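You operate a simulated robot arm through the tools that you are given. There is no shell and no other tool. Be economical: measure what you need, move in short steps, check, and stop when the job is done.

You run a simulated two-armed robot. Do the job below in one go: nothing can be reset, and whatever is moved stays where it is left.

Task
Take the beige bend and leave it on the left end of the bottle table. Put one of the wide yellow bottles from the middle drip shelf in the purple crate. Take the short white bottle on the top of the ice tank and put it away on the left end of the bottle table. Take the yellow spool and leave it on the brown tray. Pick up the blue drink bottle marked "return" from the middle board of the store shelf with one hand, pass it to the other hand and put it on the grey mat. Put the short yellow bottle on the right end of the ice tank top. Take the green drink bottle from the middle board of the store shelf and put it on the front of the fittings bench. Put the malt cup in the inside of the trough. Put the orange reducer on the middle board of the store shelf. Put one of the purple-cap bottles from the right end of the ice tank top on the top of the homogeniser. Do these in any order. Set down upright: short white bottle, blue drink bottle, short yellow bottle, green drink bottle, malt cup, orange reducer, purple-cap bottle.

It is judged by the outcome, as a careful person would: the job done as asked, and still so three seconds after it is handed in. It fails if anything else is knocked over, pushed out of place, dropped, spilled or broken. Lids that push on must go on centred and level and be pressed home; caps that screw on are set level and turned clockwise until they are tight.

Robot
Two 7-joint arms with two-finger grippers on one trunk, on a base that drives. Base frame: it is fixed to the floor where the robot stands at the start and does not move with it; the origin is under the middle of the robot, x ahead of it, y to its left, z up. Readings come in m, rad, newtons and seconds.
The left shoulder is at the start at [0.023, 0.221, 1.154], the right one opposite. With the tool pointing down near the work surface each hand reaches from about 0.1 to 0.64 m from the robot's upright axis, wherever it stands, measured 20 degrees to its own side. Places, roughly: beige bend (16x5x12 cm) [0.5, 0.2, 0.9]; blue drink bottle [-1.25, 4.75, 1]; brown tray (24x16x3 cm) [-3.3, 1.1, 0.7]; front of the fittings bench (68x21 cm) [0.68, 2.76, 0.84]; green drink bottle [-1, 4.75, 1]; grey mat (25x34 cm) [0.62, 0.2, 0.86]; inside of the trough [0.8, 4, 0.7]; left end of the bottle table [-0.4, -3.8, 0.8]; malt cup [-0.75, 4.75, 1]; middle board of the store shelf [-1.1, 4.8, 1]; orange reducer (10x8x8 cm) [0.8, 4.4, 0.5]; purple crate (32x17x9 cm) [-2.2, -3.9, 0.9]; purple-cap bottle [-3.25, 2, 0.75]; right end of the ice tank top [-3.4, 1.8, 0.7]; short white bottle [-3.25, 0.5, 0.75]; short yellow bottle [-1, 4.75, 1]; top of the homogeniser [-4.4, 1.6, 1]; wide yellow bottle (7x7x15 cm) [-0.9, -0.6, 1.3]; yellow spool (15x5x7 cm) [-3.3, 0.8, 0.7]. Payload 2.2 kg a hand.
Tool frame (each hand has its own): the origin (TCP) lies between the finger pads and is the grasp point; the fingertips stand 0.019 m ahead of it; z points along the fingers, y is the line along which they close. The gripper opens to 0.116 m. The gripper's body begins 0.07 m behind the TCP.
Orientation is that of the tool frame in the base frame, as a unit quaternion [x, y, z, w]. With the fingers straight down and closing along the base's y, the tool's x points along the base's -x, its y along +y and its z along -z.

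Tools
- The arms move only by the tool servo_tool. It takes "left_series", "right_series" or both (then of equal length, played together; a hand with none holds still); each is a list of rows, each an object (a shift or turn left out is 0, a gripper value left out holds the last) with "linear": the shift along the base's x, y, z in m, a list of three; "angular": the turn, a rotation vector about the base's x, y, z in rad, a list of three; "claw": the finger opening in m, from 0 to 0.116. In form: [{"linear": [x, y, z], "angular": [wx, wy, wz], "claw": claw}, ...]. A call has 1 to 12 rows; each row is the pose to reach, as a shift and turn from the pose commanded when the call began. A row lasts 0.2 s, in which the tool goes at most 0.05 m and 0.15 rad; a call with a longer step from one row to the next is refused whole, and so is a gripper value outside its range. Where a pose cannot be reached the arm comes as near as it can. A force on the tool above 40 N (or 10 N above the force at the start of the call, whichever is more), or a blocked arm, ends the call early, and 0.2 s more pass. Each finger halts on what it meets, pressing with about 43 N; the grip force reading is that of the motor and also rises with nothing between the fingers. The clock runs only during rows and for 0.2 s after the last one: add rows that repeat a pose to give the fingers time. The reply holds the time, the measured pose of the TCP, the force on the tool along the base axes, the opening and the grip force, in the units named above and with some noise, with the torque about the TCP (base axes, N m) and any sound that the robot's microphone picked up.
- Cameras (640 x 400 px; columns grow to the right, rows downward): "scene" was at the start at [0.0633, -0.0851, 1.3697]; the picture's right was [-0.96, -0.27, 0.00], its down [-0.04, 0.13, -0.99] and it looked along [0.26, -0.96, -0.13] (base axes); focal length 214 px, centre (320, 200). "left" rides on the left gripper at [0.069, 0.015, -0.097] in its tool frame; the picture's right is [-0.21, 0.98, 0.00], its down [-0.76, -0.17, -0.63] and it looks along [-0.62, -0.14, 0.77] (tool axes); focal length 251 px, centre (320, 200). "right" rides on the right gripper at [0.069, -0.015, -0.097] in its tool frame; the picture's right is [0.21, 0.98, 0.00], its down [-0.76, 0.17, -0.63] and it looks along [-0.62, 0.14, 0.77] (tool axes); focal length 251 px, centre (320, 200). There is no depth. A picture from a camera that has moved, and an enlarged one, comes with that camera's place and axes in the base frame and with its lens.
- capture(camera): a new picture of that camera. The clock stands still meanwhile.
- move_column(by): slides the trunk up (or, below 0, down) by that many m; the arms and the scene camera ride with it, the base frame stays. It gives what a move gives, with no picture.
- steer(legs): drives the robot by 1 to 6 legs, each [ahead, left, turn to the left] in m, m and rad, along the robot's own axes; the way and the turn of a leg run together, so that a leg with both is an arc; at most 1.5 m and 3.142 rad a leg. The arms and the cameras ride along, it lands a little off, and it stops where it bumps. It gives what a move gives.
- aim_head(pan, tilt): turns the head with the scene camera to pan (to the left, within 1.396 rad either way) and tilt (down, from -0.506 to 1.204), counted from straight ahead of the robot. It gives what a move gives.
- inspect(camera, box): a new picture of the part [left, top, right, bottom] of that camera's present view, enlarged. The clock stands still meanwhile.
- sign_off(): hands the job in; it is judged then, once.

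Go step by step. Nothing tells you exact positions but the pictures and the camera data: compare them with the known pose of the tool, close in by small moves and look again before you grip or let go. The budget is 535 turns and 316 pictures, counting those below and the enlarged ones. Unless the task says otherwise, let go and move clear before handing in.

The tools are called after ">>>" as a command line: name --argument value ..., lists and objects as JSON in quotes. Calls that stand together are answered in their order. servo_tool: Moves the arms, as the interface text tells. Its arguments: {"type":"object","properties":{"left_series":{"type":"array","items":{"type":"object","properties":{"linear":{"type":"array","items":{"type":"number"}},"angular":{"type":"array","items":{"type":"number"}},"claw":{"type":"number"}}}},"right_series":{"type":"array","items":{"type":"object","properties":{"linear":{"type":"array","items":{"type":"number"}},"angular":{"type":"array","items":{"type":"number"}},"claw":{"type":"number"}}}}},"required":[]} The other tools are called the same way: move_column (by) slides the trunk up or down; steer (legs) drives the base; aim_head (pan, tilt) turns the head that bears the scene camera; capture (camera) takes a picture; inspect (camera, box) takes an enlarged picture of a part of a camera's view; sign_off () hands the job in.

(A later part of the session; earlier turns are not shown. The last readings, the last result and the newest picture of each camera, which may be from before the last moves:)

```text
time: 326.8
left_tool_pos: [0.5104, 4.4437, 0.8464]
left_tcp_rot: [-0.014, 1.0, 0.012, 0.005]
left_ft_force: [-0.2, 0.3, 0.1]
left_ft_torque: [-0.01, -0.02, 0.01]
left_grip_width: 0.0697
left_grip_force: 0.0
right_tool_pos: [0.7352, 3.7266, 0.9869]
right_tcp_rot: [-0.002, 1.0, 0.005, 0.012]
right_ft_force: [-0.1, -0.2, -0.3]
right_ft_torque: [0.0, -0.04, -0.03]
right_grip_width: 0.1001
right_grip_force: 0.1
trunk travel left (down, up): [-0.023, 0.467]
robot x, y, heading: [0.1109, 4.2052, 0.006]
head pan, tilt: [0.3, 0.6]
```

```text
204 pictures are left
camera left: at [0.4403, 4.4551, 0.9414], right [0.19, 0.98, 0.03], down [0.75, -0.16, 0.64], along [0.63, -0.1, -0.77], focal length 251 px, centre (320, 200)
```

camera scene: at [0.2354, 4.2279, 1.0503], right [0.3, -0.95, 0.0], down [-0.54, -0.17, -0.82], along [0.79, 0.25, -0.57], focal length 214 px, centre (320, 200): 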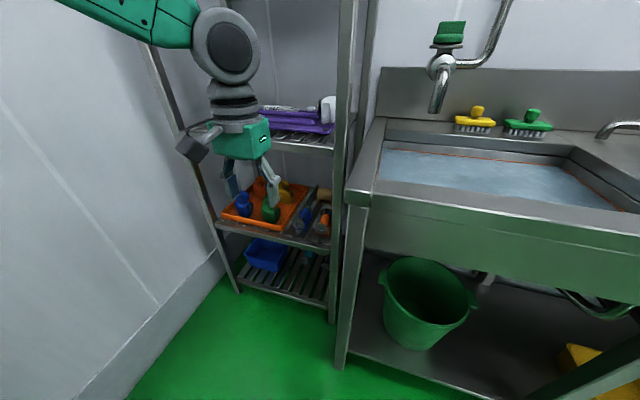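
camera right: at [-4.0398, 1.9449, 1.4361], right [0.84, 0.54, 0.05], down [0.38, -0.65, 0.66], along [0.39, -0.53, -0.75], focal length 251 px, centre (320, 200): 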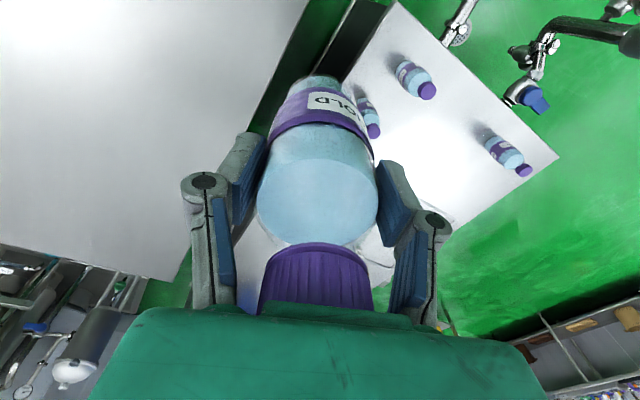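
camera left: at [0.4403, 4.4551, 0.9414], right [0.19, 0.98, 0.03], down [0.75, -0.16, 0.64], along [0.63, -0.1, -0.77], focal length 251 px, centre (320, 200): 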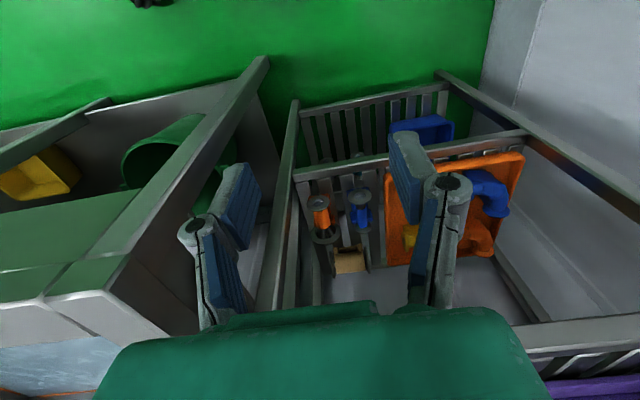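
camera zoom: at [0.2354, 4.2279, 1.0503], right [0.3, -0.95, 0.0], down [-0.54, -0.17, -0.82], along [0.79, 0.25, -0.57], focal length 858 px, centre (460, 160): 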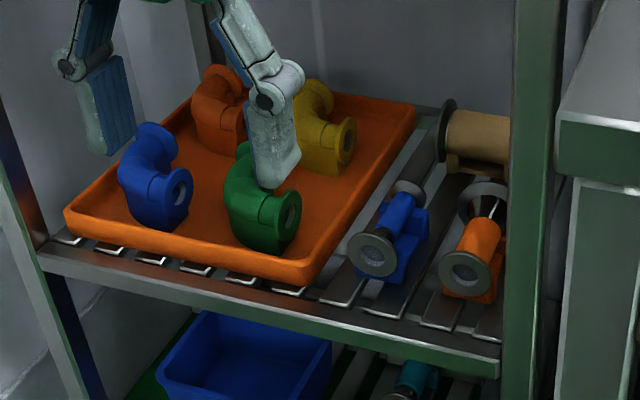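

>>> servo_tool --left_series '[{"linear": [0.02, -0.006, -0.01], "angular": [0, -0.131, 0]}, {"linear": [0.04, -0.012, -0.02], "angular": [0, -0.262, 0]}, {"linear": [0.06, -0.018, -0.035], "angular": [0, -0.393, 0]}, {"linear": [0.08, -0.024, -0.05], "angular": [0, -0.524, 0]}, {"linear": [0.1, -0.03, -0.07], "angular": [0, -0.654, 0]}, {"linear": [0.11, -0.034, -0.096], "angular": [0, -0.785, 0], "claw": 0.064}, {"linear": [0.11, -0.034, -0.096], "angular": [0, -0.785, 0]}]'

>>> capture --camera "left"

>>> inspect --camera "scene" --box '[200, 100, 400, 260]'

```text
time: 328.4
left_tool_pos: [0.6216, 4.4116, 0.7542]
left_tcp_rot: [-0.023, 0.921, -0.001, 0.39]
left_ft_force: [0.1, -0.2, 0.3]
left_ft_torque: [0.02, 0.02, 0.01]
left_grip_width: 0.0639
left_grip_force: 0.0
right_tool_pos: [0.7348, 3.7278, 0.9899]
right_tcp_rot: [-0.002, 1.0, 0.004, 0.011]
right_ft_force: [0.0, -0.6, 0.1]
right_ft_torque: [-0.04, 0.02, 0.0]
right_grip_width: 0.0999
right_grip_force: 0.1
trunk travel left (down, up): [-0.023, 0.467]
robot x, y, heading: [0.1088, 4.2073, 0.009]
head pan, tilt: [0.3, 0.6]
```

```text
203 pictures are left
camera left: at [0.5032, 4.4229, 0.7704], right [0.11, 0.98, 0.13], down [0.08, -0.14, 0.99], along [0.99, -0.1, -0.09], focal length 251 px, centre (320, 200)
```

left: 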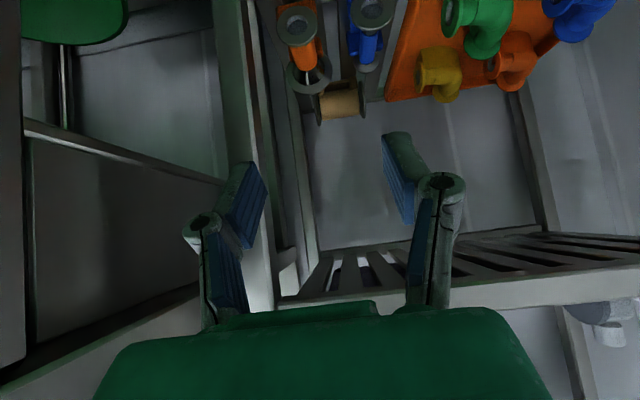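

```text
2.50 times, centred on (300, 180) of scene
camera zoom: at [0.2351, 4.2153, 1.0429], right [0.17, -0.99, 0.0], down [-0.63, -0.1, -0.77], along [0.76, 0.13, -0.64], focal length 536 px, centre (370, 250)
```

zoom: 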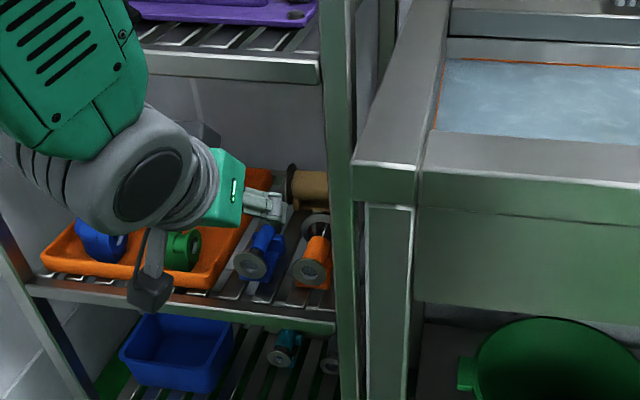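

>>> servo_tool --left_series '[{"linear": [0.01, -0.003, -0.04], "angular": [0, 0, -0.03]}, {"linear": [0.02, -0.006, -0.08], "angular": [0, 0, -0.06]}, {"linear": [0.03, -0.009, -0.12], "angular": [0, 0, -0.09]}, {"linear": [0.05, -0.012, -0.15], "angular": [0, 0, -0.09]}, {"linear": [0.09, -0.013, -0.15], "angular": [0, 0, -0.09]}, {"linear": [0.13, -0.014, -0.15], "angular": [0, 0, -0.09]}, {"linear": [0.13, -0.014, -0.15], "angular": [0, 0, -0.09]}]'

>>> capture --camera "left"

>>> inspect --camera "scene" --box '[200, 100, 400, 260]'

```text
time: 330.0
left_tool_pos: [0.7509, 4.3967, 0.599]
left_tcp_rot: [0.025, 0.922, -0.011, 0.386]
left_ft_force: [-1.6, 8.1, -2.0]
left_ft_torque: [-0.04, -0.06, -0.19]
left_grip_width: 0.0611
left_grip_force: 0.0
right_tool_pos: [0.7353, 3.7277, 0.9889]
right_tcp_rot: [-0.002, 1.0, 0.004, 0.012]
right_ft_force: [0.0, 0.2, 0.4]
right_ft_torque: [0.04, 0.03, 0.01]
right_grip_width: 0.1
right_grip_force: 0.0
trunk travel left (down, up): [-0.023, 0.467]
robot x, y, heading: [0.1086, 4.2059, 0.006]
head pan, tilt: [0.3, 0.6]
```

```text
201 pictures are left
camera left: at [0.634, 4.4193, 0.6168], right [0.2, 0.97, 0.15], down [0.07, -0.17, 0.98], along [0.98, -0.19, -0.1], focal length 251 px, centre (320, 200)
```

left: 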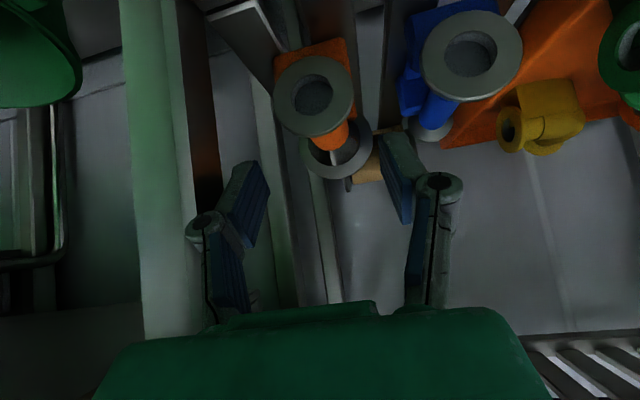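

```text
2.50 times, centred on (300, 180) of scene
camera zoom: at [0.2365, 4.2285, 1.0501], right [0.3, -0.95, 0.0], down [-0.54, -0.17, -0.82], along [0.78, 0.25, -0.57], focal length 536 px, centre (370, 250)
```

zoom: 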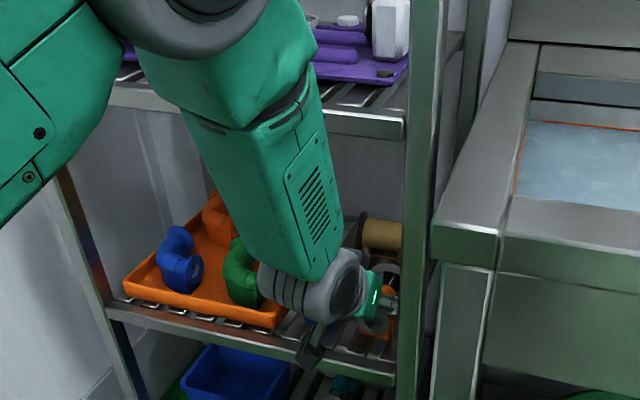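

The gripper body just grazes the rack post. I back off a little, yaw more and shift left.

>>> servo_tool --left_series '[{"linear": [-0.03, 0.006, 0.0]}, {"linear": [-0.05, 0.01, 0.0], "angular": [0, 0, -0.05]}, {"linear": [-0.05, 0.01, 0.0], "angular": [0, 0, -0.1]}, {"linear": [-0.05, 0.01, 0.0], "angular": [0, 0, -0.15]}, {"linear": [-0.02, 0.008, 0.0], "angular": [0, 0, -0.15]}, {"linear": [0.02, 0.005, 0.0], "angular": [0, 0, -0.15]}, {"linear": [0.02, 0.005, 0.0], "angular": [0, 0, -0.15]}]'

>>> capture --camera "left"

```text
time: 331.6
left_tool_pos: [0.7701, 4.4008, 0.5996]
left_tcp_rot: [0.094, 0.918, -0.04, 0.384]
left_ft_force: [0.1, -0.4, -0.1]
left_ft_torque: [-0.01, 0.01, 0.01]
left_grip_width: 0.0643
left_grip_force: 0.1
right_tool_pos: [0.7364, 3.7261, 0.9882]
right_tcp_rot: [-0.001, 1.0, 0.005, 0.012]
right_ft_force: [0.2, -0.2, 0.0]
right_ft_torque: [0.03, -0.01, -0.02]
right_grip_width: 0.1001
right_grip_force: 0.1
trunk travel left (down, up): [-0.023, 0.467]
robot x, y, heading: [0.1108, 4.2038, 0.009]
head pan, tilt: [0.3, 0.6]
```

```text
199 pictures are left
camera left: at [0.6582, 4.4402, 0.6174], right [0.35, 0.93, 0.15], down [0.04, -0.18, 0.98], along [0.94, -0.33, -0.1], focal length 251 px, centre (320, 200)
```

left: 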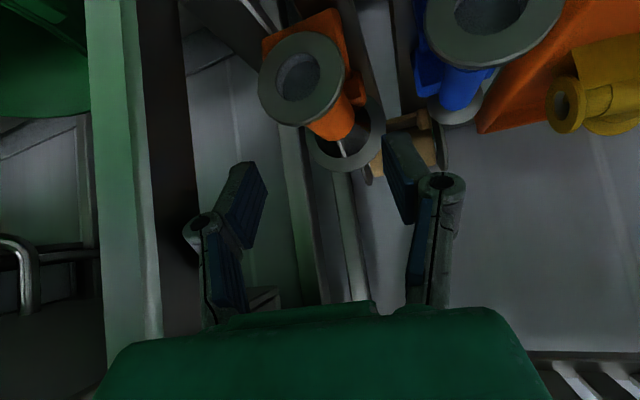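

>>> servo_tool --left_series '[{"linear": [0.02, 0.0, 0.0], "claw": 0.058}, {"linear": [0.045, 0.002, 0.0]}, {"linear": [0.045, 0.002, -0.02]}, {"linear": [0.045, 0.002, -0.035]}, {"linear": [0.045, 0.002, -0.05]}, {"linear": [0.045, 0.002, -0.05]}]'

>>> capture --camera "left"

>>> inspect --camera "scene" --box '[220, 140, 380, 240]'

```text
time: 333.0
left_tool_pos: [0.8159, 4.4019, 0.5506]
left_tcp_rot: [0.094, 0.917, -0.04, 0.386]
left_ft_force: [0.1, -0.3, 0.0]
left_ft_torque: [0.02, 0.01, -0.02]
left_grip_width: 0.0581
left_grip_force: 0.0
right_tool_pos: [0.7354, 3.7264, 0.9877]
right_tcp_rot: [-0.002, 1.0, 0.004, 0.011]
right_ft_force: [0.0, 0.1, 0.7]
right_ft_torque: [0.02, 0.01, -0.03]
right_grip_width: 0.1
right_grip_force: 0.1
trunk travel left (down, up): [-0.023, 0.467]
robot x, y, heading: [0.1116, 4.2072, 0.007]
head pan, tilt: [0.3, 0.6]
```

```text
198 pictures are left
camera left: at [0.7038, 4.4421, 0.5677], right [0.35, 0.93, 0.15], down [0.04, -0.18, 0.98], along [0.94, -0.33, -0.1], focal length 251 px, centre (320, 200)
```

left: 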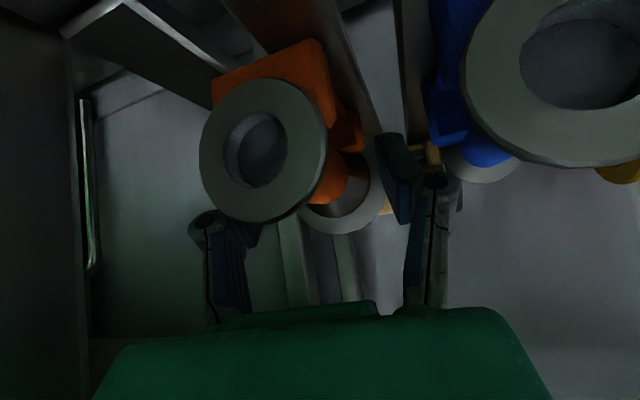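

```text
4.00 times, centred on (300, 190) of scene
camera zoom: at [0.2366, 4.2272, 1.0502], right [0.3, -0.95, 0.0], down [-0.54, -0.17, -0.82], along [0.78, 0.25, -0.57], focal length 858 px, centre (400, 240)
```

zoom: 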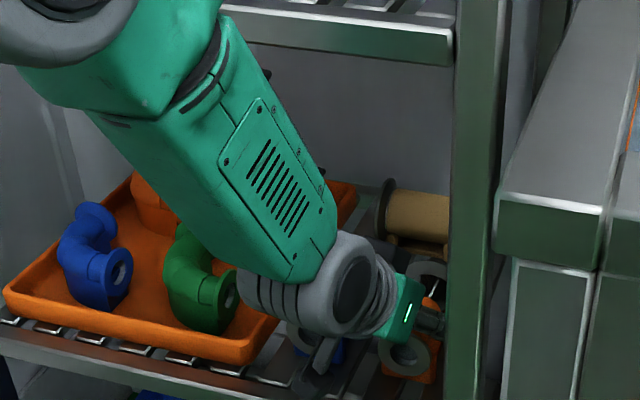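

>>> servo_tool --left_series '[{"linear": [0, 0, -0.004], "claw": 0.04}, {"linear": [0, 0, -0.004], "claw": 0.01}, {"linear": [0, 0, -0.004], "claw": 0.01}, {"linear": [0, 0, -0.004], "claw": 0.01}, {"linear": [0, 0, 0.01], "claw": 0.01}, {"linear": [0, 0, 0.03], "claw": 0.01}, {"linear": [0, 0, 0.05], "claw": 0.01}]'

>>> capture --camera "left"

>>> inspect --camera "scene" --box '[220, 140, 380, 240]'

```text
time: 334.6
left_tool_pos: [0.8158, 4.4025, 0.6]
left_tcp_rot: [0.094, 0.917, -0.039, 0.385]
left_ft_force: [-1.0, 1.0, -4.1]
left_ft_torque: [0.04, 0.03, -0.01]
left_grip_width: 0.0335
left_grip_force: 43.2
right_tool_pos: [0.7366, 3.7264, 0.9873]
right_tcp_rot: [-0.002, 1.0, 0.005, 0.012]
right_ft_force: [0.2, 0.1, -0.5]
right_ft_torque: [0.06, 0.04, -0.02]
right_grip_width: 0.0998
right_grip_force: 0.0
trunk travel left (down, up): [-0.023, 0.467]
robot x, y, heading: [0.1092, 4.2047, 0.008]
head pan, tilt: [0.3, 0.6]
```

```text
196 pictures are left
camera left: at [0.7036, 4.4423, 0.6171], right [0.35, 0.93, 0.15], down [0.04, -0.18, 0.98], along [0.94, -0.33, -0.1], focal length 251 px, centre (320, 200)
```

left: 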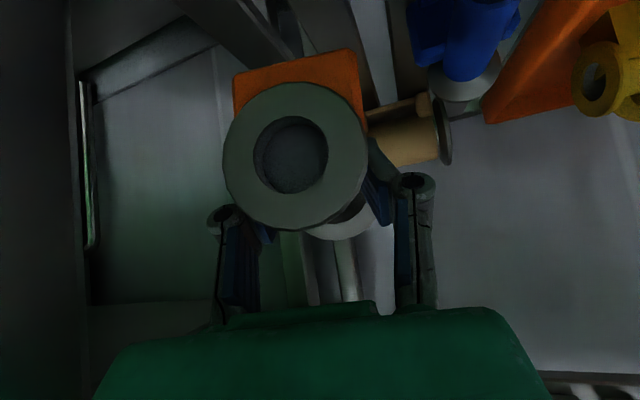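

```text
4.00 times, centred on (300, 190) of scene
camera zoom: at [0.2367, 4.2274, 1.0501], right [0.3, -0.95, 0.0], down [-0.54, -0.17, -0.82], along [0.78, 0.25, -0.57], focal length 858 px, centre (400, 240)
```

zoom: 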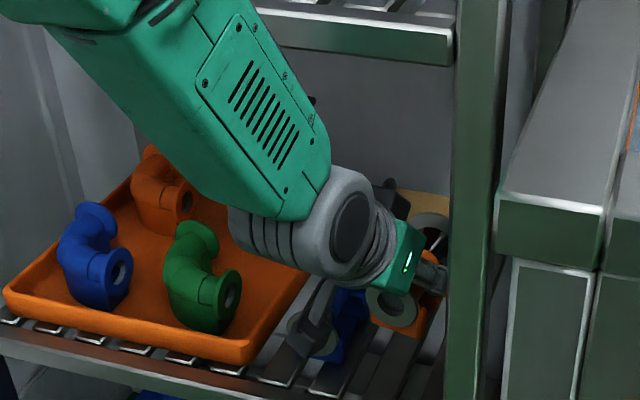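

>>> servo_tool --left_series '[{"linear": [-0.04, 0.004, 0.0]}, {"linear": [-0.08, 0.008, 0.0]}, {"linear": [-0.12, 0.01, 0.0]}, {"linear": [-0.16, 0.01, 0.0]}]'

>>> steer --legs '[[-0.45, 0, 0]]'

>>> capture --camera "scene"

```text
time: 335.6
left_tool_pos: [0.655, 4.4123, 0.6005]
left_tcp_rot: [0.094, 0.917, -0.04, 0.386]
left_ft_force: [0.1, 0.8, -4.2]
left_ft_torque: [0.01, 0.01, -0.01]
left_grip_width: 0.0337
left_grip_force: 42.8
right_tool_pos: [0.7366, 3.7267, 0.9884]
right_tcp_rot: [-0.002, 1.0, 0.004, 0.011]
right_ft_force: [0.1, 0.4, -0.8]
right_ft_torque: [0.03, 0.02, 0.0]
right_grip_width: 0.1
right_grip_force: 0.0
trunk travel left (down, up): [-0.023, 0.467]
robot x, y, heading: [0.1126, 4.202, 0.002]
head pan, tilt: [0.3, 0.6]
```

```text
time: 338.3
left_tool_pos: [0.2129, 4.4089, 0.5994]
left_tcp_rot: [0.096, 0.917, -0.041, 0.385]
left_ft_force: [0.2, 0.5, -4.4]
left_ft_torque: [-0.02, 0.04, 0.03]
left_grip_width: 0.0334
left_grip_force: 43.5
right_tool_pos: [0.2913, 3.7233, 0.9883]
right_tcp_rot: [0.0, 1.0, 0.005, 0.011]
right_ft_force: [0.9, 0.4, 0.0]
right_ft_torque: [0.0, -0.04, 0.03]
right_grip_width: 0.0999
right_grip_force: 0.0
trunk travel left (down, up): [-0.023, 0.467]
robot x, y, heading: [-0.3286, 4.2027, 0.005]
head pan, tilt: [0.3, 0.6]
```

```text
194 pictures are left
camera scene: at [-0.2068, 4.2258, 1.0502], right [0.3, -0.96, 0.0], down [-0.54, -0.17, -0.82], along [0.79, 0.24, -0.57], focal length 214 px, centre (320, 200)
```

scene: 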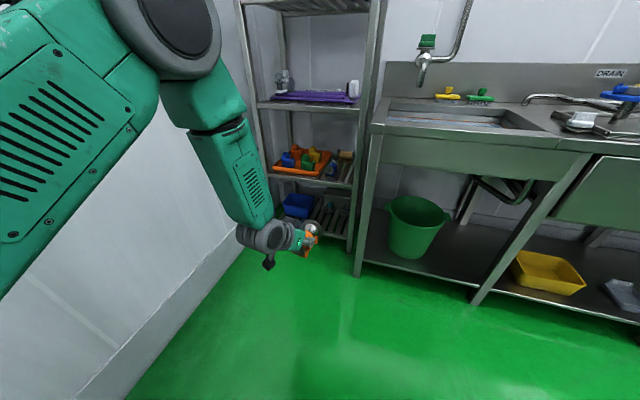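

>>> steer --legs '[[-0.6, -0.75, 0], [0, 0, 1.57]]'

>>> move_column --by 0.25

>>> aim_head --pan 0.1 --tilt 0.2

>>> capture --camera "scene"

```text
time: 347.2
left_tool_pos: [-1.1432, 3.9828, 0.6014]
left_tcp_rot: [-0.581, 0.715, 0.244, 0.302]
left_ft_force: [0.0, 0.1, -3.6]
left_ft_torque: [-0.05, 0.02, 0.0]
left_grip_width: 0.0336
left_grip_force: 42.9
right_tool_pos: [-0.4521, 4.0636, 0.9899]
right_tcp_rot: [-0.704, 0.71, 0.014, 0.0]
right_ft_force: [0.0, -0.2, -0.2]
right_ft_torque: [-0.01, -0.03, -0.01]
right_grip_width: 0.1001
right_grip_force: 0.1
trunk travel left (down, up): [-0.023, 0.467]
robot x, y, heading: [-0.9358, 3.4396, 1.577]
head pan, tilt: [0.3, 0.6]
```

```text
time: 349.8
left_tool_pos: [-1.1424, 3.9806, 0.8542]
left_tcp_rot: [-0.581, 0.714, 0.245, 0.302]
left_ft_force: [-0.1, 0.0, -4.2]
left_ft_torque: [-0.07, 0.02, 0.02]
left_grip_width: 0.0333
left_grip_force: 43.0
right_tool_pos: [-0.4467, 4.0603, 1.2411]
right_tcp_rot: [-0.696, 0.717, 0.016, -0.005]
right_ft_force: [0.4, 0.3, -0.6]
right_ft_torque: [-0.02, -0.03, -0.02]
right_grip_width: 0.1001
right_grip_force: 0.2
trunk travel left (down, up): [-0.273, 0.217]
robot x, y, heading: [-0.9358, 3.4388, 1.579]
head pan, tilt: [0.3, 0.6]
```

```text
time: 350.6
left_tool_pos: [-1.144, 3.9808, 0.8542]
left_tcp_rot: [-0.582, 0.714, 0.246, 0.303]
left_ft_force: [-0.2, -0.2, -3.9]
left_ft_torque: [-0.05, -0.01, 0.04]
left_grip_width: 0.0336
left_grip_force: 42.8
right_tool_pos: [-0.4463, 4.0602, 1.2417]
right_tcp_rot: [-0.697, 0.717, 0.017, -0.005]
right_ft_force: [-0.4, -0.7, 0.4]
right_ft_torque: [0.01, -0.03, 0.04]
right_grip_width: 0.1002
right_grip_force: 0.2
trunk travel left (down, up): [-0.273, 0.217]
robot x, y, heading: [-0.9328, 3.4417, 1.579]
head pan, tilt: [0.099, 0.201]
```

```text
193 pictures are left
camera scene: at [-0.945, 3.5765, 1.3367], right [0.99, 0.11, 0.0], down [0.02, -0.2, -0.98], along [-0.1, 0.97, -0.2], focal length 214 px, centre (320, 200)
```

scene: 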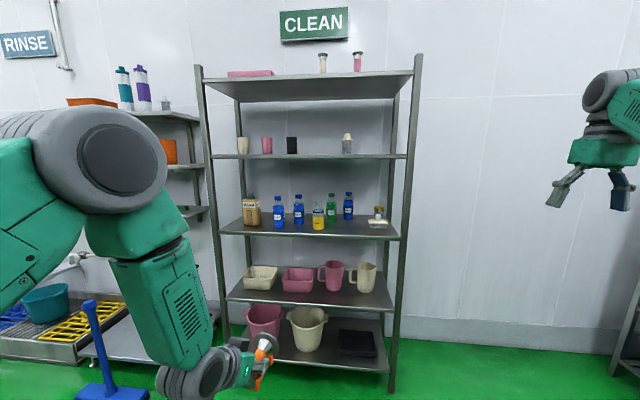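

>>> inspect --camera "scene" --box '[210, 170, 410, 250]'

```text
3.20 times, centred on (310, 210) of scene
camera zoom: at [-0.945, 3.5765, 1.3367], right [0.99, 0.11, 0.0], down [0.02, -0.2, -0.98], along [-0.1, 0.97, -0.2], focal length 686 px, centre (352, 168)
```

zoom: 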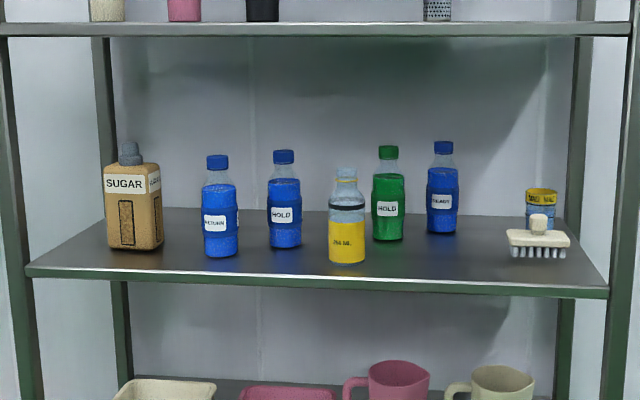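

I see the shelf: blue "RETURN", green HOLD, short yellow, malt cup behind a brush. With the reducer in the left hand, I first take the green bottle with the right hand. I tuck the left hand (pointing down) first.

>>> servo_tool --left_series '[{"linear": [0, -0.02, 0.02], "angular": [-0.131, 0, 0]}, {"linear": [0, -0.04, 0.04], "angular": [-0.262, 0, 0]}, {"linear": [0, -0.06, 0.06], "angular": [-0.393, 0, 0]}, {"linear": [0, -0.08, 0.08], "angular": [-0.524, 0, 0]}, {"linear": [0, -0.1, 0.1], "angular": [-0.654, 0, 0]}, {"linear": [0, -0.12, 0.12], "angular": [-0.785, 0, 0]}, {"linear": [0, -0.12, 0.12], "angular": [-0.785, 0, 0]}]' --right_series '[{"linear": [0, 0, 0.0]}, {"linear": [0, 0, 0.0]}, {"linear": [0, 0, 0.0]}, {"linear": [0, 0, 0.0]}, {"linear": [0, 0, 0.0]}, {"linear": [0, 0, 0.0]}, {"linear": [0, 0, 0.0]}]'

>>> steer --legs '[[0, 0, 0.5]]'

>>> capture --camera "right"

```text
time: 352.2
left_tool_pos: [-1.1429, 3.8614, 0.9751]
left_tcp_rot: [-0.653, 0.754, -0.046, 0.057]
left_ft_force: [0.4, -0.8, -3.6]
left_ft_torque: [0.0, -0.01, 0.02]
left_grip_width: 0.0336
left_grip_force: 42.8
right_tool_pos: [-0.4486, 4.0607, 1.2415]
right_tcp_rot: [-0.698, 0.716, 0.015, -0.003]
right_ft_force: [0.0, 0.0, -0.3]
right_ft_torque: [0.0, -0.02, -0.01]
right_grip_width: 0.1
right_grip_force: 0.0
trunk travel left (down, up): [-0.273, 0.217]
robot x, y, heading: [-0.938, 3.4405, 1.573]
head pan, tilt: [0.099, 0.201]
```

```text
time: 354.1
left_tool_pos: [-1.3181, 3.7094, 0.975]
left_tcp_rot: [0.82, -0.568, 0.029, -0.066]
left_ft_force: [0.2, 0.5, -4.0]
left_ft_torque: [-0.01, 0.03, 0.01]
left_grip_width: 0.0336
left_grip_force: 43.1
right_tool_pos: [-0.8033, 4.2186, 1.2417]
right_tcp_rot: [0.853, -0.521, -0.016, 0.007]
right_ft_force: [0.2, -0.4, -0.2]
right_ft_torque: [0.0, 0.0, 0.06]
right_grip_width: 0.1
right_grip_force: 0.1
trunk travel left (down, up): [-0.273, 0.217]
robot x, y, heading: [-0.9332, 3.4399, 2.081]
head pan, tilt: [0.099, 0.201]
```

```text
191 pictures are left
camera right: at [-0.7573, 4.164, 1.3357], right [-0.77, -0.64, 0.02], down [-0.47, 0.6, 0.65], along [-0.43, 0.49, -0.76], focal length 251 px, centre (320, 200)
```

right: 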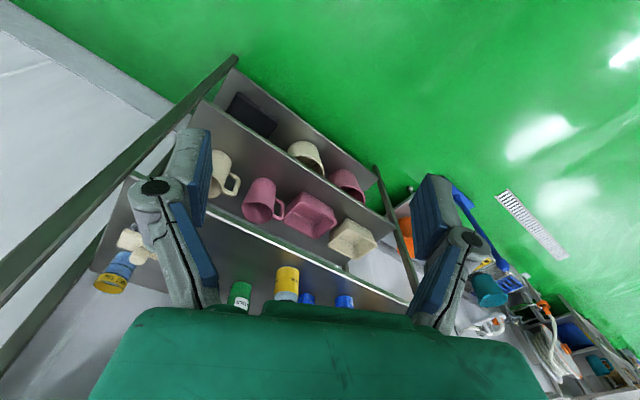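

>>> servo_tool --right_series '[{"linear": [-0.036, -0.02, -0.017], "angular": [0.112, 0.063, 0]}, {"linear": [-0.072, -0.04, -0.034], "angular": [0.224, 0.125, 0]}, {"linear": [-0.108, -0.06, -0.05], "angular": [0.337, 0.188, 0]}, {"linear": [-0.144, -0.08, -0.068], "angular": [0.449, 0.25, 0]}, {"linear": [-0.18, -0.1, -0.085], "angular": [0.561, 0.313, 0]}, {"linear": [-0.216, -0.12, -0.1], "angular": [0.673, 0.376, 0]}, {"linear": [-0.253, -0.142, -0.12], "angular": [0.786, 0.439, 0], "claw": 0.1}, {"linear": [-0.253, -0.142, -0.12], "angular": [0.786, 0.439, 0], "claw": 0.1}]' --left_series '[{"linear": [0, 0, 0.0]}, {"linear": [0, 0, 0.0]}, {"linear": [0, 0, 0.0]}, {"linear": [0, 0, 0.0]}, {"linear": [0, 0, 0.0]}, {"linear": [0, 0, 0.0]}, {"linear": [0, 0, 0.0]}, {"linear": [0, 0, 0.0]}]'

>>> capture --camera "right"

>>> capture --camera "scene"

```text
time: 355.9
left_tool_pos: [-1.3185, 3.7045, 0.975]
left_tcp_rot: [0.82, -0.568, 0.027, -0.069]
left_ft_force: [0.4, -0.2, -3.7]
left_ft_torque: [0.01, 0.03, -0.03]
left_grip_width: 0.0334
left_grip_force: 43.0
right_tool_pos: [-1.2107, 4.258, 1.2108]
right_tcp_rot: [0.767, -0.461, -0.394, -0.209]
right_ft_force: [0.2, -0.3, -0.3]
right_ft_torque: [0.0, -0.04, 0.01]
right_grip_width: 0.1002
right_grip_force: 0.0
right hand out of reach, approached as far as the arm can: row 1, 2, 3, 4, 5, 6, 7, 8
trunk travel left (down, up): [-0.273, 0.217]
robot x, y, heading: [-0.9321, 3.4385, 2.076]
head pan, tilt: [0.099, 0.201]
```

```text
190 pictures are left
camera right: at [-1.1415, 4.1623, 1.2126], right [-0.8, -0.59, -0.13], down [-0.08, -0.1, 0.99], along [-0.6, 0.8, 0.03], focal length 251 px, centre (320, 200)
```

right: 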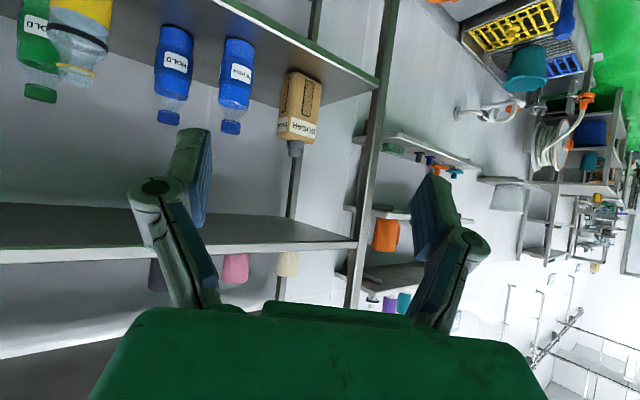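

```text
189 pictures are left
camera scene: at [-1.0146, 3.5523, 1.3369], right [0.82, 0.57, 0.0], down [0.12, -0.17, -0.98], along [-0.56, 0.8, -0.2], focal length 214 px, centre (320, 200)
```

scene: 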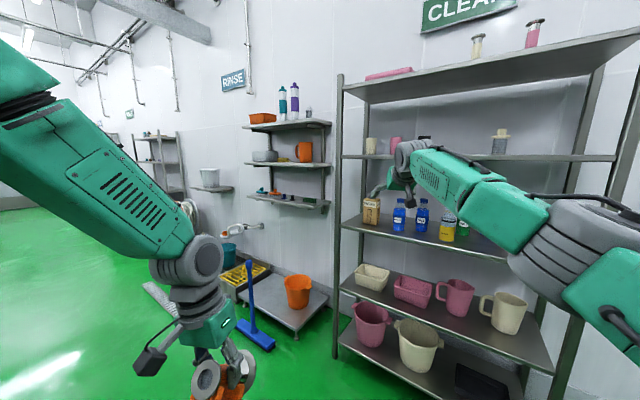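

>>> servo_tool --right_series '[{"linear": [0, 0, -0.03], "angular": [0.057, 0.034, 0]}, {"linear": [0, 0, -0.06], "angular": [0.114, 0.069, 0]}, {"linear": [0, 0, -0.1], "angular": [0.171, 0.103, 0]}, {"linear": [0, 0, -0.14], "angular": [0.171, 0.103, 0]}, {"linear": [0, 0, -0.16], "angular": [0.171, 0.103, 0]}, {"linear": [0, 0, -0.16], "angular": [0.171, 0.103, 0]}]' --left_series '[{"linear": [0, 0, 0.0]}, {"linear": [0, 0, 0.0]}, {"linear": [0, 0, 0.0]}, {"linear": [0, 0, 0.0]}, {"linear": [0, 0, 0.0]}, {"linear": [0, 0, 0.0]}]'

```text
time: 357.3
left_tool_pos: [-1.3188, 3.7055, 0.9747]
left_tcp_rot: [0.82, -0.568, 0.028, -0.068]
left_ft_force: [0.5, -0.1, -4.1]
left_ft_torque: [0.0, -0.01, -0.01]
left_grip_width: 0.0337
left_grip_force: 42.7
right_tool_pos: [-1.247, 4.2954, 1.05]
right_tcp_rot: [0.725, -0.437, -0.47, -0.25]
right_ft_force: [0.4, 0.2, 0.0]
right_ft_torque: [0.05, -0.02, 0.01]
right_grip_width: 0.0998
right_grip_force: 0.0
right hand out of reach, approached as far as the arm can: row 1, 2, 3, 4, 5, 6
trunk travel left (down, up): [-0.273, 0.217]
robot x, y, heading: [-0.9313, 3.4415, 2.08]
head pan, tilt: [0.099, 0.201]
```

>>> steer --legs '[[0, -0.46, 0], [0.14, 0, 0]]'

>>> capture --camera "right"

>>> capture --camera "scene"

```text
time: 361.0
left_tool_pos: [-0.995, 4.0466, 0.973]
left_tcp_rot: [0.82, -0.567, 0.031, -0.074]
left_ft_force: [-1.0, -0.7, -3.5]
left_ft_torque: [0.03, -0.1, 0.01]
left_grip_width: 0.0335
left_grip_force: 43.5
right_tool_pos: [-0.9237, 4.6345, 1.0527]
right_tcp_rot: [0.727, -0.435, -0.468, -0.253]
right_ft_force: [-2.8, -1.5, 0.4]
right_ft_torque: [0.07, -0.03, -0.1]
right_grip_width: 0.1
right_grip_force: 0.0
trunk travel left (down, up): [-0.273, 0.217]
robot x, y, heading: [-0.6004, 3.7855, 2.079]
head pan, tilt: [0.099, 0.201]
```

```text
188 pictures are left
camera right: at [-0.8552, 4.5415, 1.0307], right [-0.81, -0.57, -0.16], down [0.01, -0.27, 0.96], along [-0.59, 0.78, 0.23], focal length 251 px, centre (320, 200)
```

right: 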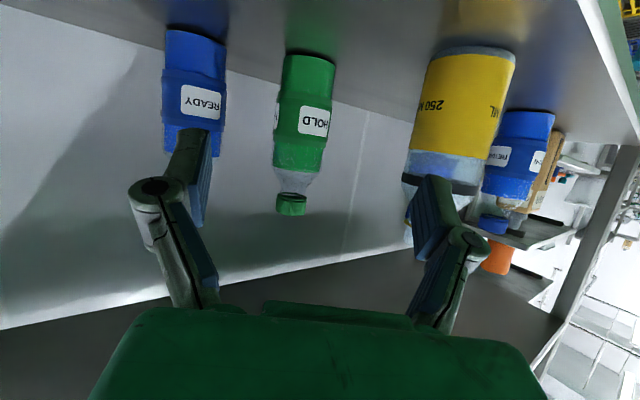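

```text
187 pictures are left
camera scene: at [-0.6934, 3.8916, 1.3366], right [0.82, 0.57, 0.01], down [0.13, -0.16, -0.98], along [-0.55, 0.81, -0.2], focal length 214 px, centre (320, 200)
```

scene: 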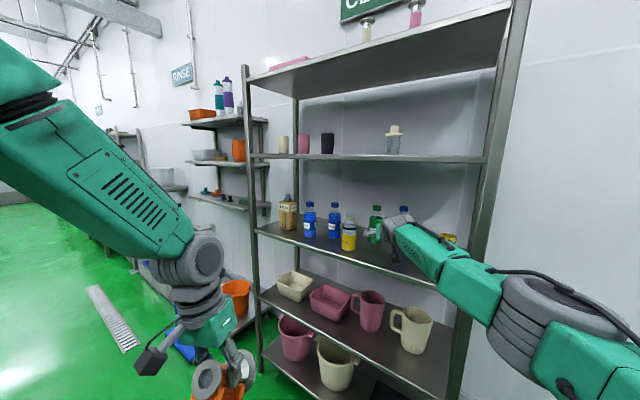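

>>> servo_tool --right_series '[{"linear": [0, 0, -0.01], "claw": 0.092}, {"linear": [0, 0, -0.02]}, {"linear": [0, 0, -0.02]}, {"linear": [0, 0, -0.02]}]' --left_series '[{"linear": [0, 0, 0.0]}, {"linear": [0, 0, 0.0]}, {"linear": [0, 0, 0.0]}, {"linear": [0, 0, 0.0]}]'

>>> steer --legs '[[0.1, -0.005, 0]]'

>>> capture --camera "right"

```text
time: 362.0
left_tool_pos: [-0.9812, 4.0508, 0.9777]
left_tcp_rot: [0.819, -0.569, 0.026, -0.067]
left_ft_force: [0.4, -0.3, -4.2]
left_ft_torque: [0.0, -0.04, -0.02]
left_grip_width: 0.0332
left_grip_force: 43.2
right_tool_pos: [-0.9122, 4.6434, 1.035]
right_tcp_rot: [0.724, -0.437, -0.472, -0.249]
right_ft_force: [0.5, 0.1, 0.5]
right_ft_torque: [0.01, 0.01, 0.05]
right_grip_width: 0.0917
right_grip_force: 0.1
trunk travel left (down, up): [-0.273, 0.217]
robot x, y, heading: [-0.6016, 3.786, 2.083]
head pan, tilt: [0.099, 0.201]
```

```text
time: 363.1
left_tool_pos: [-1.0222, 4.1419, 0.977]
left_tcp_rot: [0.819, -0.569, 0.026, -0.067]
left_ft_force: [0.2, 0.2, -3.4]
left_ft_torque: [-0.01, 0.02, -0.01]
left_grip_width: 0.0335
left_grip_force: 43.2
right_tool_pos: [-0.9504, 4.7347, 1.0315]
right_tcp_rot: [0.723, -0.438, -0.473, -0.247]
right_ft_force: [0.6, 0.8, 0.4]
right_ft_torque: [-0.01, 0.04, 0.05]
right_grip_width: 0.0919
right_grip_force: 0.1
trunk travel left (down, up): [-0.273, 0.217]
robot x, y, heading: [-0.6434, 3.8776, 2.077]
head pan, tilt: [0.099, 0.201]
```

```text
186 pictures are left
camera right: at [-0.8824, 4.641, 1.0104], right [-0.81, -0.57, -0.14], down [0.02, -0.27, 0.96], along [-0.58, 0.78, 0.23], focal length 251 px, centre (320, 200)
```

right: 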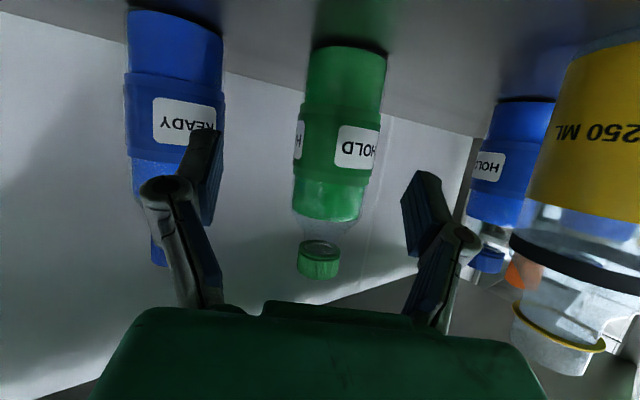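

>>> steer --legs '[[0.0, 0.015, 0], [0.065, 0, 0]]'

>>> capture --camera "right"

```text
time: 364.5
left_tool_pos: [-1.0778, 4.1811, 0.977]
left_tcp_rot: [0.82, -0.567, 0.028, -0.074]
left_ft_force: [-0.8, 0.9, -3.8]
left_ft_torque: [0.01, -0.07, -0.02]
left_grip_width: 0.0339
left_grip_force: 42.7
right_tool_pos: [-1.0116, 4.7743, 1.0366]
right_tcp_rot: [0.726, -0.433, -0.471, -0.252]
right_ft_force: [-0.1, 0.0, 0.1]
right_ft_torque: [0.04, -0.06, -0.08]
right_grip_width: 0.0919
right_grip_force: 0.0
trunk travel left (down, up): [-0.273, 0.217]
robot x, y, heading: [-0.6895, 3.9232, 2.083]
head pan, tilt: [0.099, 0.201]
```

```text
185 pictures are left
camera right: at [-0.9423, 4.6802, 1.0151], right [-0.81, -0.57, -0.15], down [0.01, -0.28, 0.96], along [-0.59, 0.77, 0.23], focal length 251 px, centre (320, 200)
```

right: 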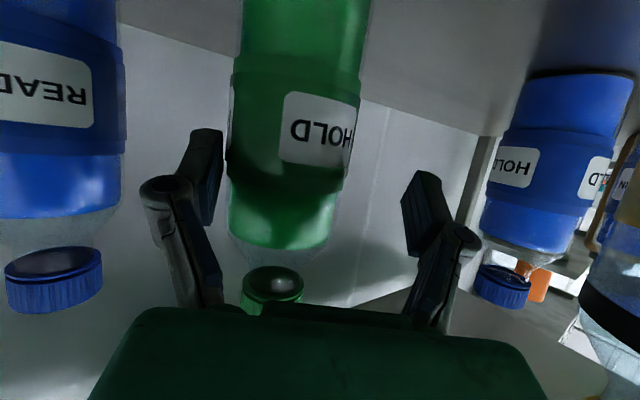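

>>> servo_tool --right_series '[{"linear": [0.008, 0.008, 0]}, {"linear": [0.008, 0.01, 0]}, {"linear": [0.008, 0.01, 0], "claw": 0.07}, {"linear": [0.008, 0.01, 0], "claw": 0.045}, {"linear": [0.008, 0.01, 0], "claw": 0.045}, {"linear": [0.008, 0.01, 0], "claw": 0.045}]' --left_series '[{"linear": [0, 0, 0.0]}, {"linear": [0, 0, 0.0]}, {"linear": [0, 0, 0.0]}, {"linear": [0, 0, 0.0]}, {"linear": [0, 0, 0.0]}, {"linear": [0, 0, 0.0]}]'

>>> capture --camera "right"

```text
time: 365.9
left_tool_pos: [-1.0678, 4.1822, 0.9809]
left_tcp_rot: [0.821, -0.567, 0.024, -0.069]
left_ft_force: [-0.1, -0.6, -4.2]
left_ft_torque: [-0.01, -0.01, -0.03]
left_grip_width: 0.0337
left_grip_force: 42.7
right_tool_pos: [-0.9935, 4.7885, 1.0397]
right_tcp_rot: [0.723, -0.436, -0.474, -0.25]
right_ft_force: [1.5, 0.6, 0.5]
right_ft_torque: [0.1, -0.19, 0.0]
right_grip_width: 0.0585
right_grip_force: 43.6
trunk travel left (down, up): [-0.273, 0.217]
robot x, y, heading: [-0.6875, 3.9213, 2.075]
head pan, tilt: [0.099, 0.201]
```

```text
184 pictures are left
camera right: at [-0.9245, 4.6951, 1.0163], right [-0.81, -0.57, -0.14], down [0.02, -0.27, 0.96], along [-0.59, 0.78, 0.23], focal length 251 px, centre (320, 200)
```

right: 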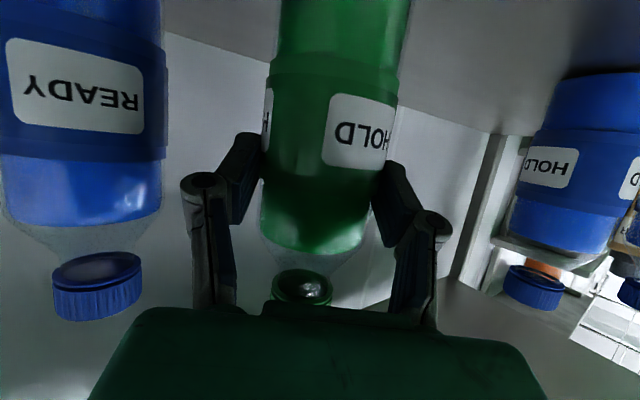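

>>> servo_tool --right_series '[{"linear": [0, 0, 0.02]}, {"linear": [0, 0, 0.04]}, {"linear": [0, 0, 0.05]}, {"linear": [0, 0, 0.05]}]'

>>> steer --legs '[[-0.4, 0, 0]]'

>>> capture --camera "scene"

```text
time: 366.9
left_tool_pos: [-1.0699, 4.1814, 0.9792]
left_tcp_rot: [0.821, -0.566, 0.025, -0.071]
left_ft_force: [-0.7, 0.2, -4.0]
left_ft_torque: [-0.01, 0.01, 0.0]
left_grip_width: 0.0337
left_grip_force: 42.7
right_tool_pos: [-0.9962, 4.7869, 1.0879]
right_tcp_rot: [0.724, -0.435, -0.475, -0.249]
right_ft_force: [-0.2, -1.0, -4.3]
right_ft_torque: [-0.02, -0.02, 0.0]
right_grip_width: 0.0586
right_grip_force: 42.8
right hand out of reach, approached as far as the arm can: row 3
trunk travel left (down, up): [-0.273, 0.217]
robot x, y, heading: [-0.6912, 3.9202, 2.079]
head pan, tilt: [0.099, 0.201]
```

```text
time: 369.4
left_tool_pos: [-0.8763, 3.8318, 0.9808]
left_tcp_rot: [0.821, -0.566, 0.023, -0.071]
left_ft_force: [-0.2, -0.2, -4.2]
left_ft_torque: [0.0, 0.01, 0.02]
left_grip_width: 0.0335
left_grip_force: 43.5
right_tool_pos: [-0.8041, 4.4387, 1.0879]
right_tcp_rot: [0.724, -0.434, -0.475, -0.249]
right_ft_force: [-0.6, 0.0, -4.0]
right_ft_torque: [-0.06, -0.01, -0.04]
right_grip_width: 0.0584
right_grip_force: 43.0
trunk travel left (down, up): [-0.273, 0.217]
robot x, y, heading: [-0.4966, 3.5767, 2.081]
head pan, tilt: [0.099, 0.201]
```

```text
183 pictures are left
camera scene: at [-0.5749, 3.6904, 1.3366], right [0.82, 0.57, 0.0], down [0.12, -0.17, -0.98], along [-0.56, 0.8, -0.21], focal length 214 px, centre (320, 200)
```

scene: 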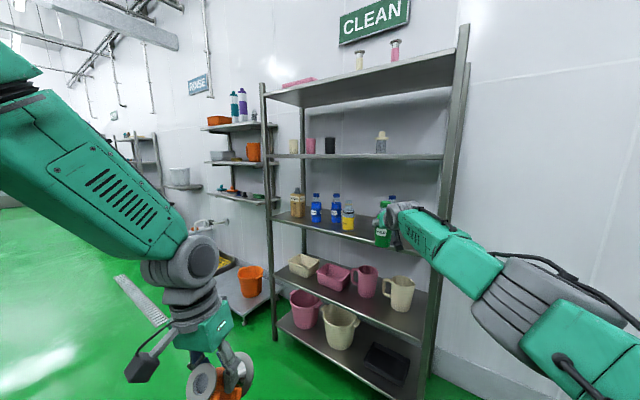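

Green bottle is out. Now I reposition so the left hand can set the reducer on the board while the right hand (with the green bottle) points away to the right.

>>> steer --legs '[[-0.218, 0.122, 0], [0, 0, -1.23], [0.0, 0.45, 0]]'

>>> aim_head --pan 0.8 --tilt 0.3

>>> capture --camera "scene"

```text
time: 376.6
left_tool_pos: [-0.717, 4.0511, 0.9837]
left_tcp_rot: [-0.348, 0.935, -0.054, 0.044]
left_ft_force: [1.5, -0.8, -3.9]
left_ft_torque: [0.03, -0.01, -0.03]
left_grip_width: 0.0337
left_grip_force: 43.5
right_tool_pos: [-0.1175, 4.1963, 1.0929]
right_tcp_rot: [-0.34, 0.771, 0.25, 0.476]
right_ft_force: [0.4, -0.4, -4.2]
right_ft_torque: [-0.04, 0.03, 0.08]
right_grip_width: 0.0583
right_grip_force: 43.5
trunk travel left (down, up): [-0.273, 0.217]
robot x, y, heading: [-0.8311, 3.6186, 0.859]
head pan, tilt: [0.099, 0.201]
```

```text
time: 377.6
left_tool_pos: [-0.7212, 4.05, 0.985]
left_tcp_rot: [-0.348, 0.935, -0.055, 0.046]
left_ft_force: [-0.6, -0.4, -3.9]
left_ft_torque: [-0.03, 0.01, -0.01]
left_grip_width: 0.0334
left_grip_force: 43.2
right_tool_pos: [-0.1217, 4.1963, 1.0977]
right_tcp_rot: [-0.341, 0.77, 0.249, 0.478]
right_ft_force: [1.1, -0.5, -3.6]
right_ft_torque: [-0.02, 0.03, 0.03]
right_grip_width: 0.0583
right_grip_force: 43.3
trunk travel left (down, up): [-0.273, 0.217]
robot x, y, heading: [-0.8302, 3.6163, 0.861]
head pan, tilt: [0.799, 0.3]
```

```text
182 pictures are left
camera scene: at [-0.8089, 3.7389, 1.3278], right [1.0, 0.09, -0.01], down [0.02, -0.3, -0.95], along [-0.08, 0.95, -0.3], focal length 214 px, centre (320, 200)
```

scene: 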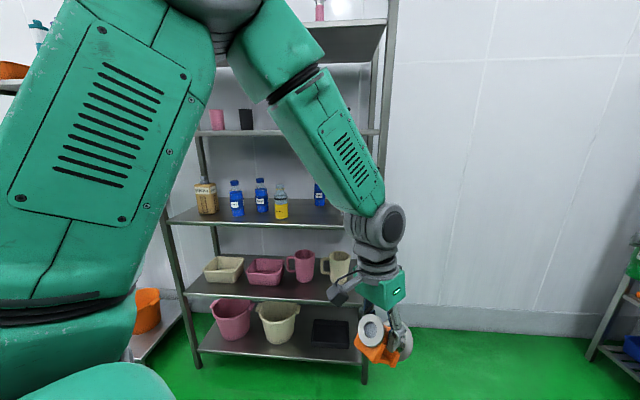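

>>> servo_tool --left_series '[{"linear": [-0.022, 0.036, 0.012], "angular": [0.077, -0.02, 0.088]}, {"linear": [-0.044, 0.072, 0.023], "angular": [0.153, -0.04, 0.176]}, {"linear": [-0.066, 0.108, 0.035], "angular": [0.23, -0.06, 0.264]}, {"linear": [-0.088, 0.144, 0.046], "angular": [0.306, -0.08, 0.352]}, {"linear": [-0.11, 0.18, 0.058], "angular": [0.383, -0.1, 0.44]}, {"linear": [-0.132, 0.216, 0.069], "angular": [0.459, -0.12, 0.528]}, {"linear": [-0.154, 0.252, 0.08], "angular": [0.536, -0.14, 0.616]}, {"linear": [-0.176, 0.288, 0.092], "angular": [0.612, -0.16, 0.704]}, {"linear": [-0.198, 0.324, 0.104], "angular": [0.689, -0.18, 0.793]}, {"linear": [-0.22, 0.36, 0.115], "angular": [0.766, -0.2, 0.881]}, {"linear": [-0.22, 0.36, 0.115], "angular": [0.766, -0.2, 0.881]}]'

>>> capture --camera "left"

>>> capture --camera "scene"

```text
time: 380.0
left_tool_pos: [-0.9437, 4.4146, 1.0984]
left_tcp_rot: [0.655, -0.646, -0.279, -0.276]
left_ft_force: [-0.6, 0.1, -4.1]
left_ft_torque: [-0.02, -0.01, -0.05]
left_grip_width: 0.0335
left_grip_force: 43.0
right_tool_pos: [-0.1245, 4.2012, 1.0975]
right_tcp_rot: [-0.342, 0.769, 0.248, 0.479]
right_ft_force: [-0.1, 0.6, -3.8]
right_ft_torque: [-0.03, -0.02, -0.04]
right_grip_width: 0.0584
right_grip_force: 43.4
trunk travel left (down, up): [-0.273, 0.217]
robot x, y, heading: [-0.8304, 3.6178, 0.86]
head pan, tilt: [0.799, 0.3]
```

```text
181 pictures are left
camera left: at [-0.9581, 4.2974, 1.116], right [-0.98, 0.14, 0.15], down [0.16, 0.07, 0.98], along [0.12, 0.99, -0.09], focal length 251 px, centre (320, 200)
```

left: 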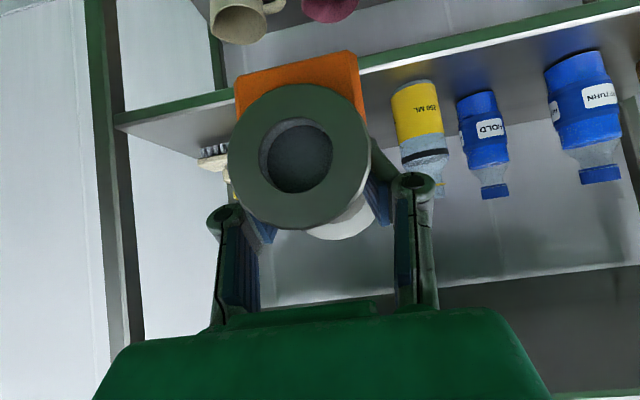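

```text
180 pictures are left
camera scene: at [-0.815, 3.7439, 1.3274], right [1.0, 0.09, 0.0], down [0.02, -0.3, -0.95], along [-0.08, 0.95, -0.3], focal length 214 px, centre (320, 200)
```

scene: 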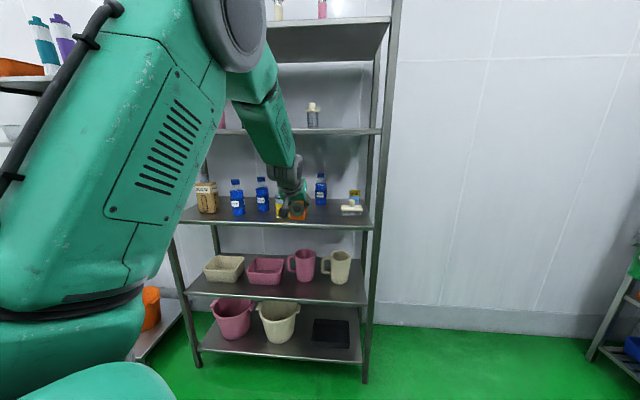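

>>> steer --legs '[[0.16, 0.138, 0]]'

>>> capture --camera "left"

>>> inspect --camera "scene" --box '[160, 130, 400, 250]'

```text
time: 381.7
left_tool_pos: [-0.9471, 4.6286, 1.096]
left_tcp_rot: [0.655, -0.647, -0.277, -0.274]
left_ft_force: [-0.4, -0.8, -4.1]
left_ft_torque: [-0.05, 0.01, -0.02]
left_grip_width: 0.0336
left_grip_force: 43.2
right_tool_pos: [-0.1282, 4.4151, 1.0963]
right_tcp_rot: [-0.342, 0.77, 0.247, 0.479]
right_ft_force: [-0.7, 0.7, -3.7]
right_ft_torque: [-0.03, 0.0, -0.03]
right_grip_width: 0.0584
right_grip_force: 43.5
trunk travel left (down, up): [-0.273, 0.217]
robot x, y, heading: [-0.8331, 3.8284, 0.859]
head pan, tilt: [0.799, 0.3]
```

```text
179 pictures are left
camera left: at [-0.9612, 4.511, 1.114], right [-0.98, 0.14, 0.15], down [0.16, 0.07, 0.98], along [0.13, 0.99, -0.09], focal length 251 px, centre (320, 200)
```

left: 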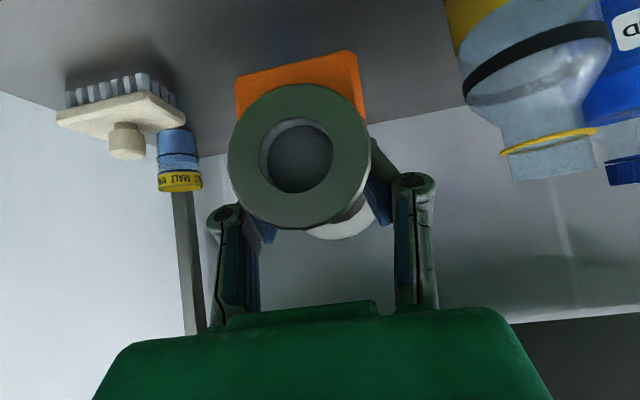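

```text
2.67 times, centred on (280, 190) of scene
camera zoom: at [-0.8175, 3.9569, 1.3273], right [1.0, 0.09, 0.0], down [0.03, -0.3, -0.95], along [-0.08, 0.95, -0.3], focal length 572 px, centre (427, 227)
```

zoom: 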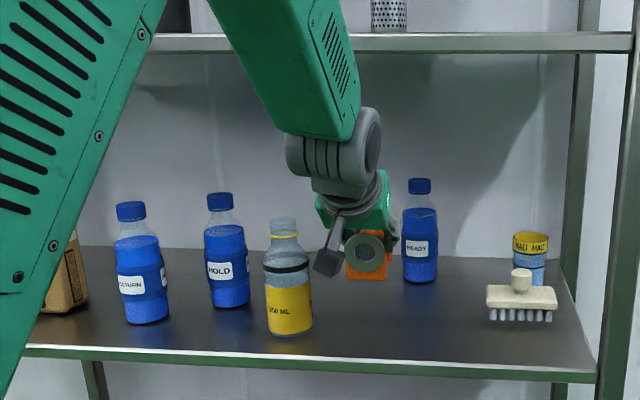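

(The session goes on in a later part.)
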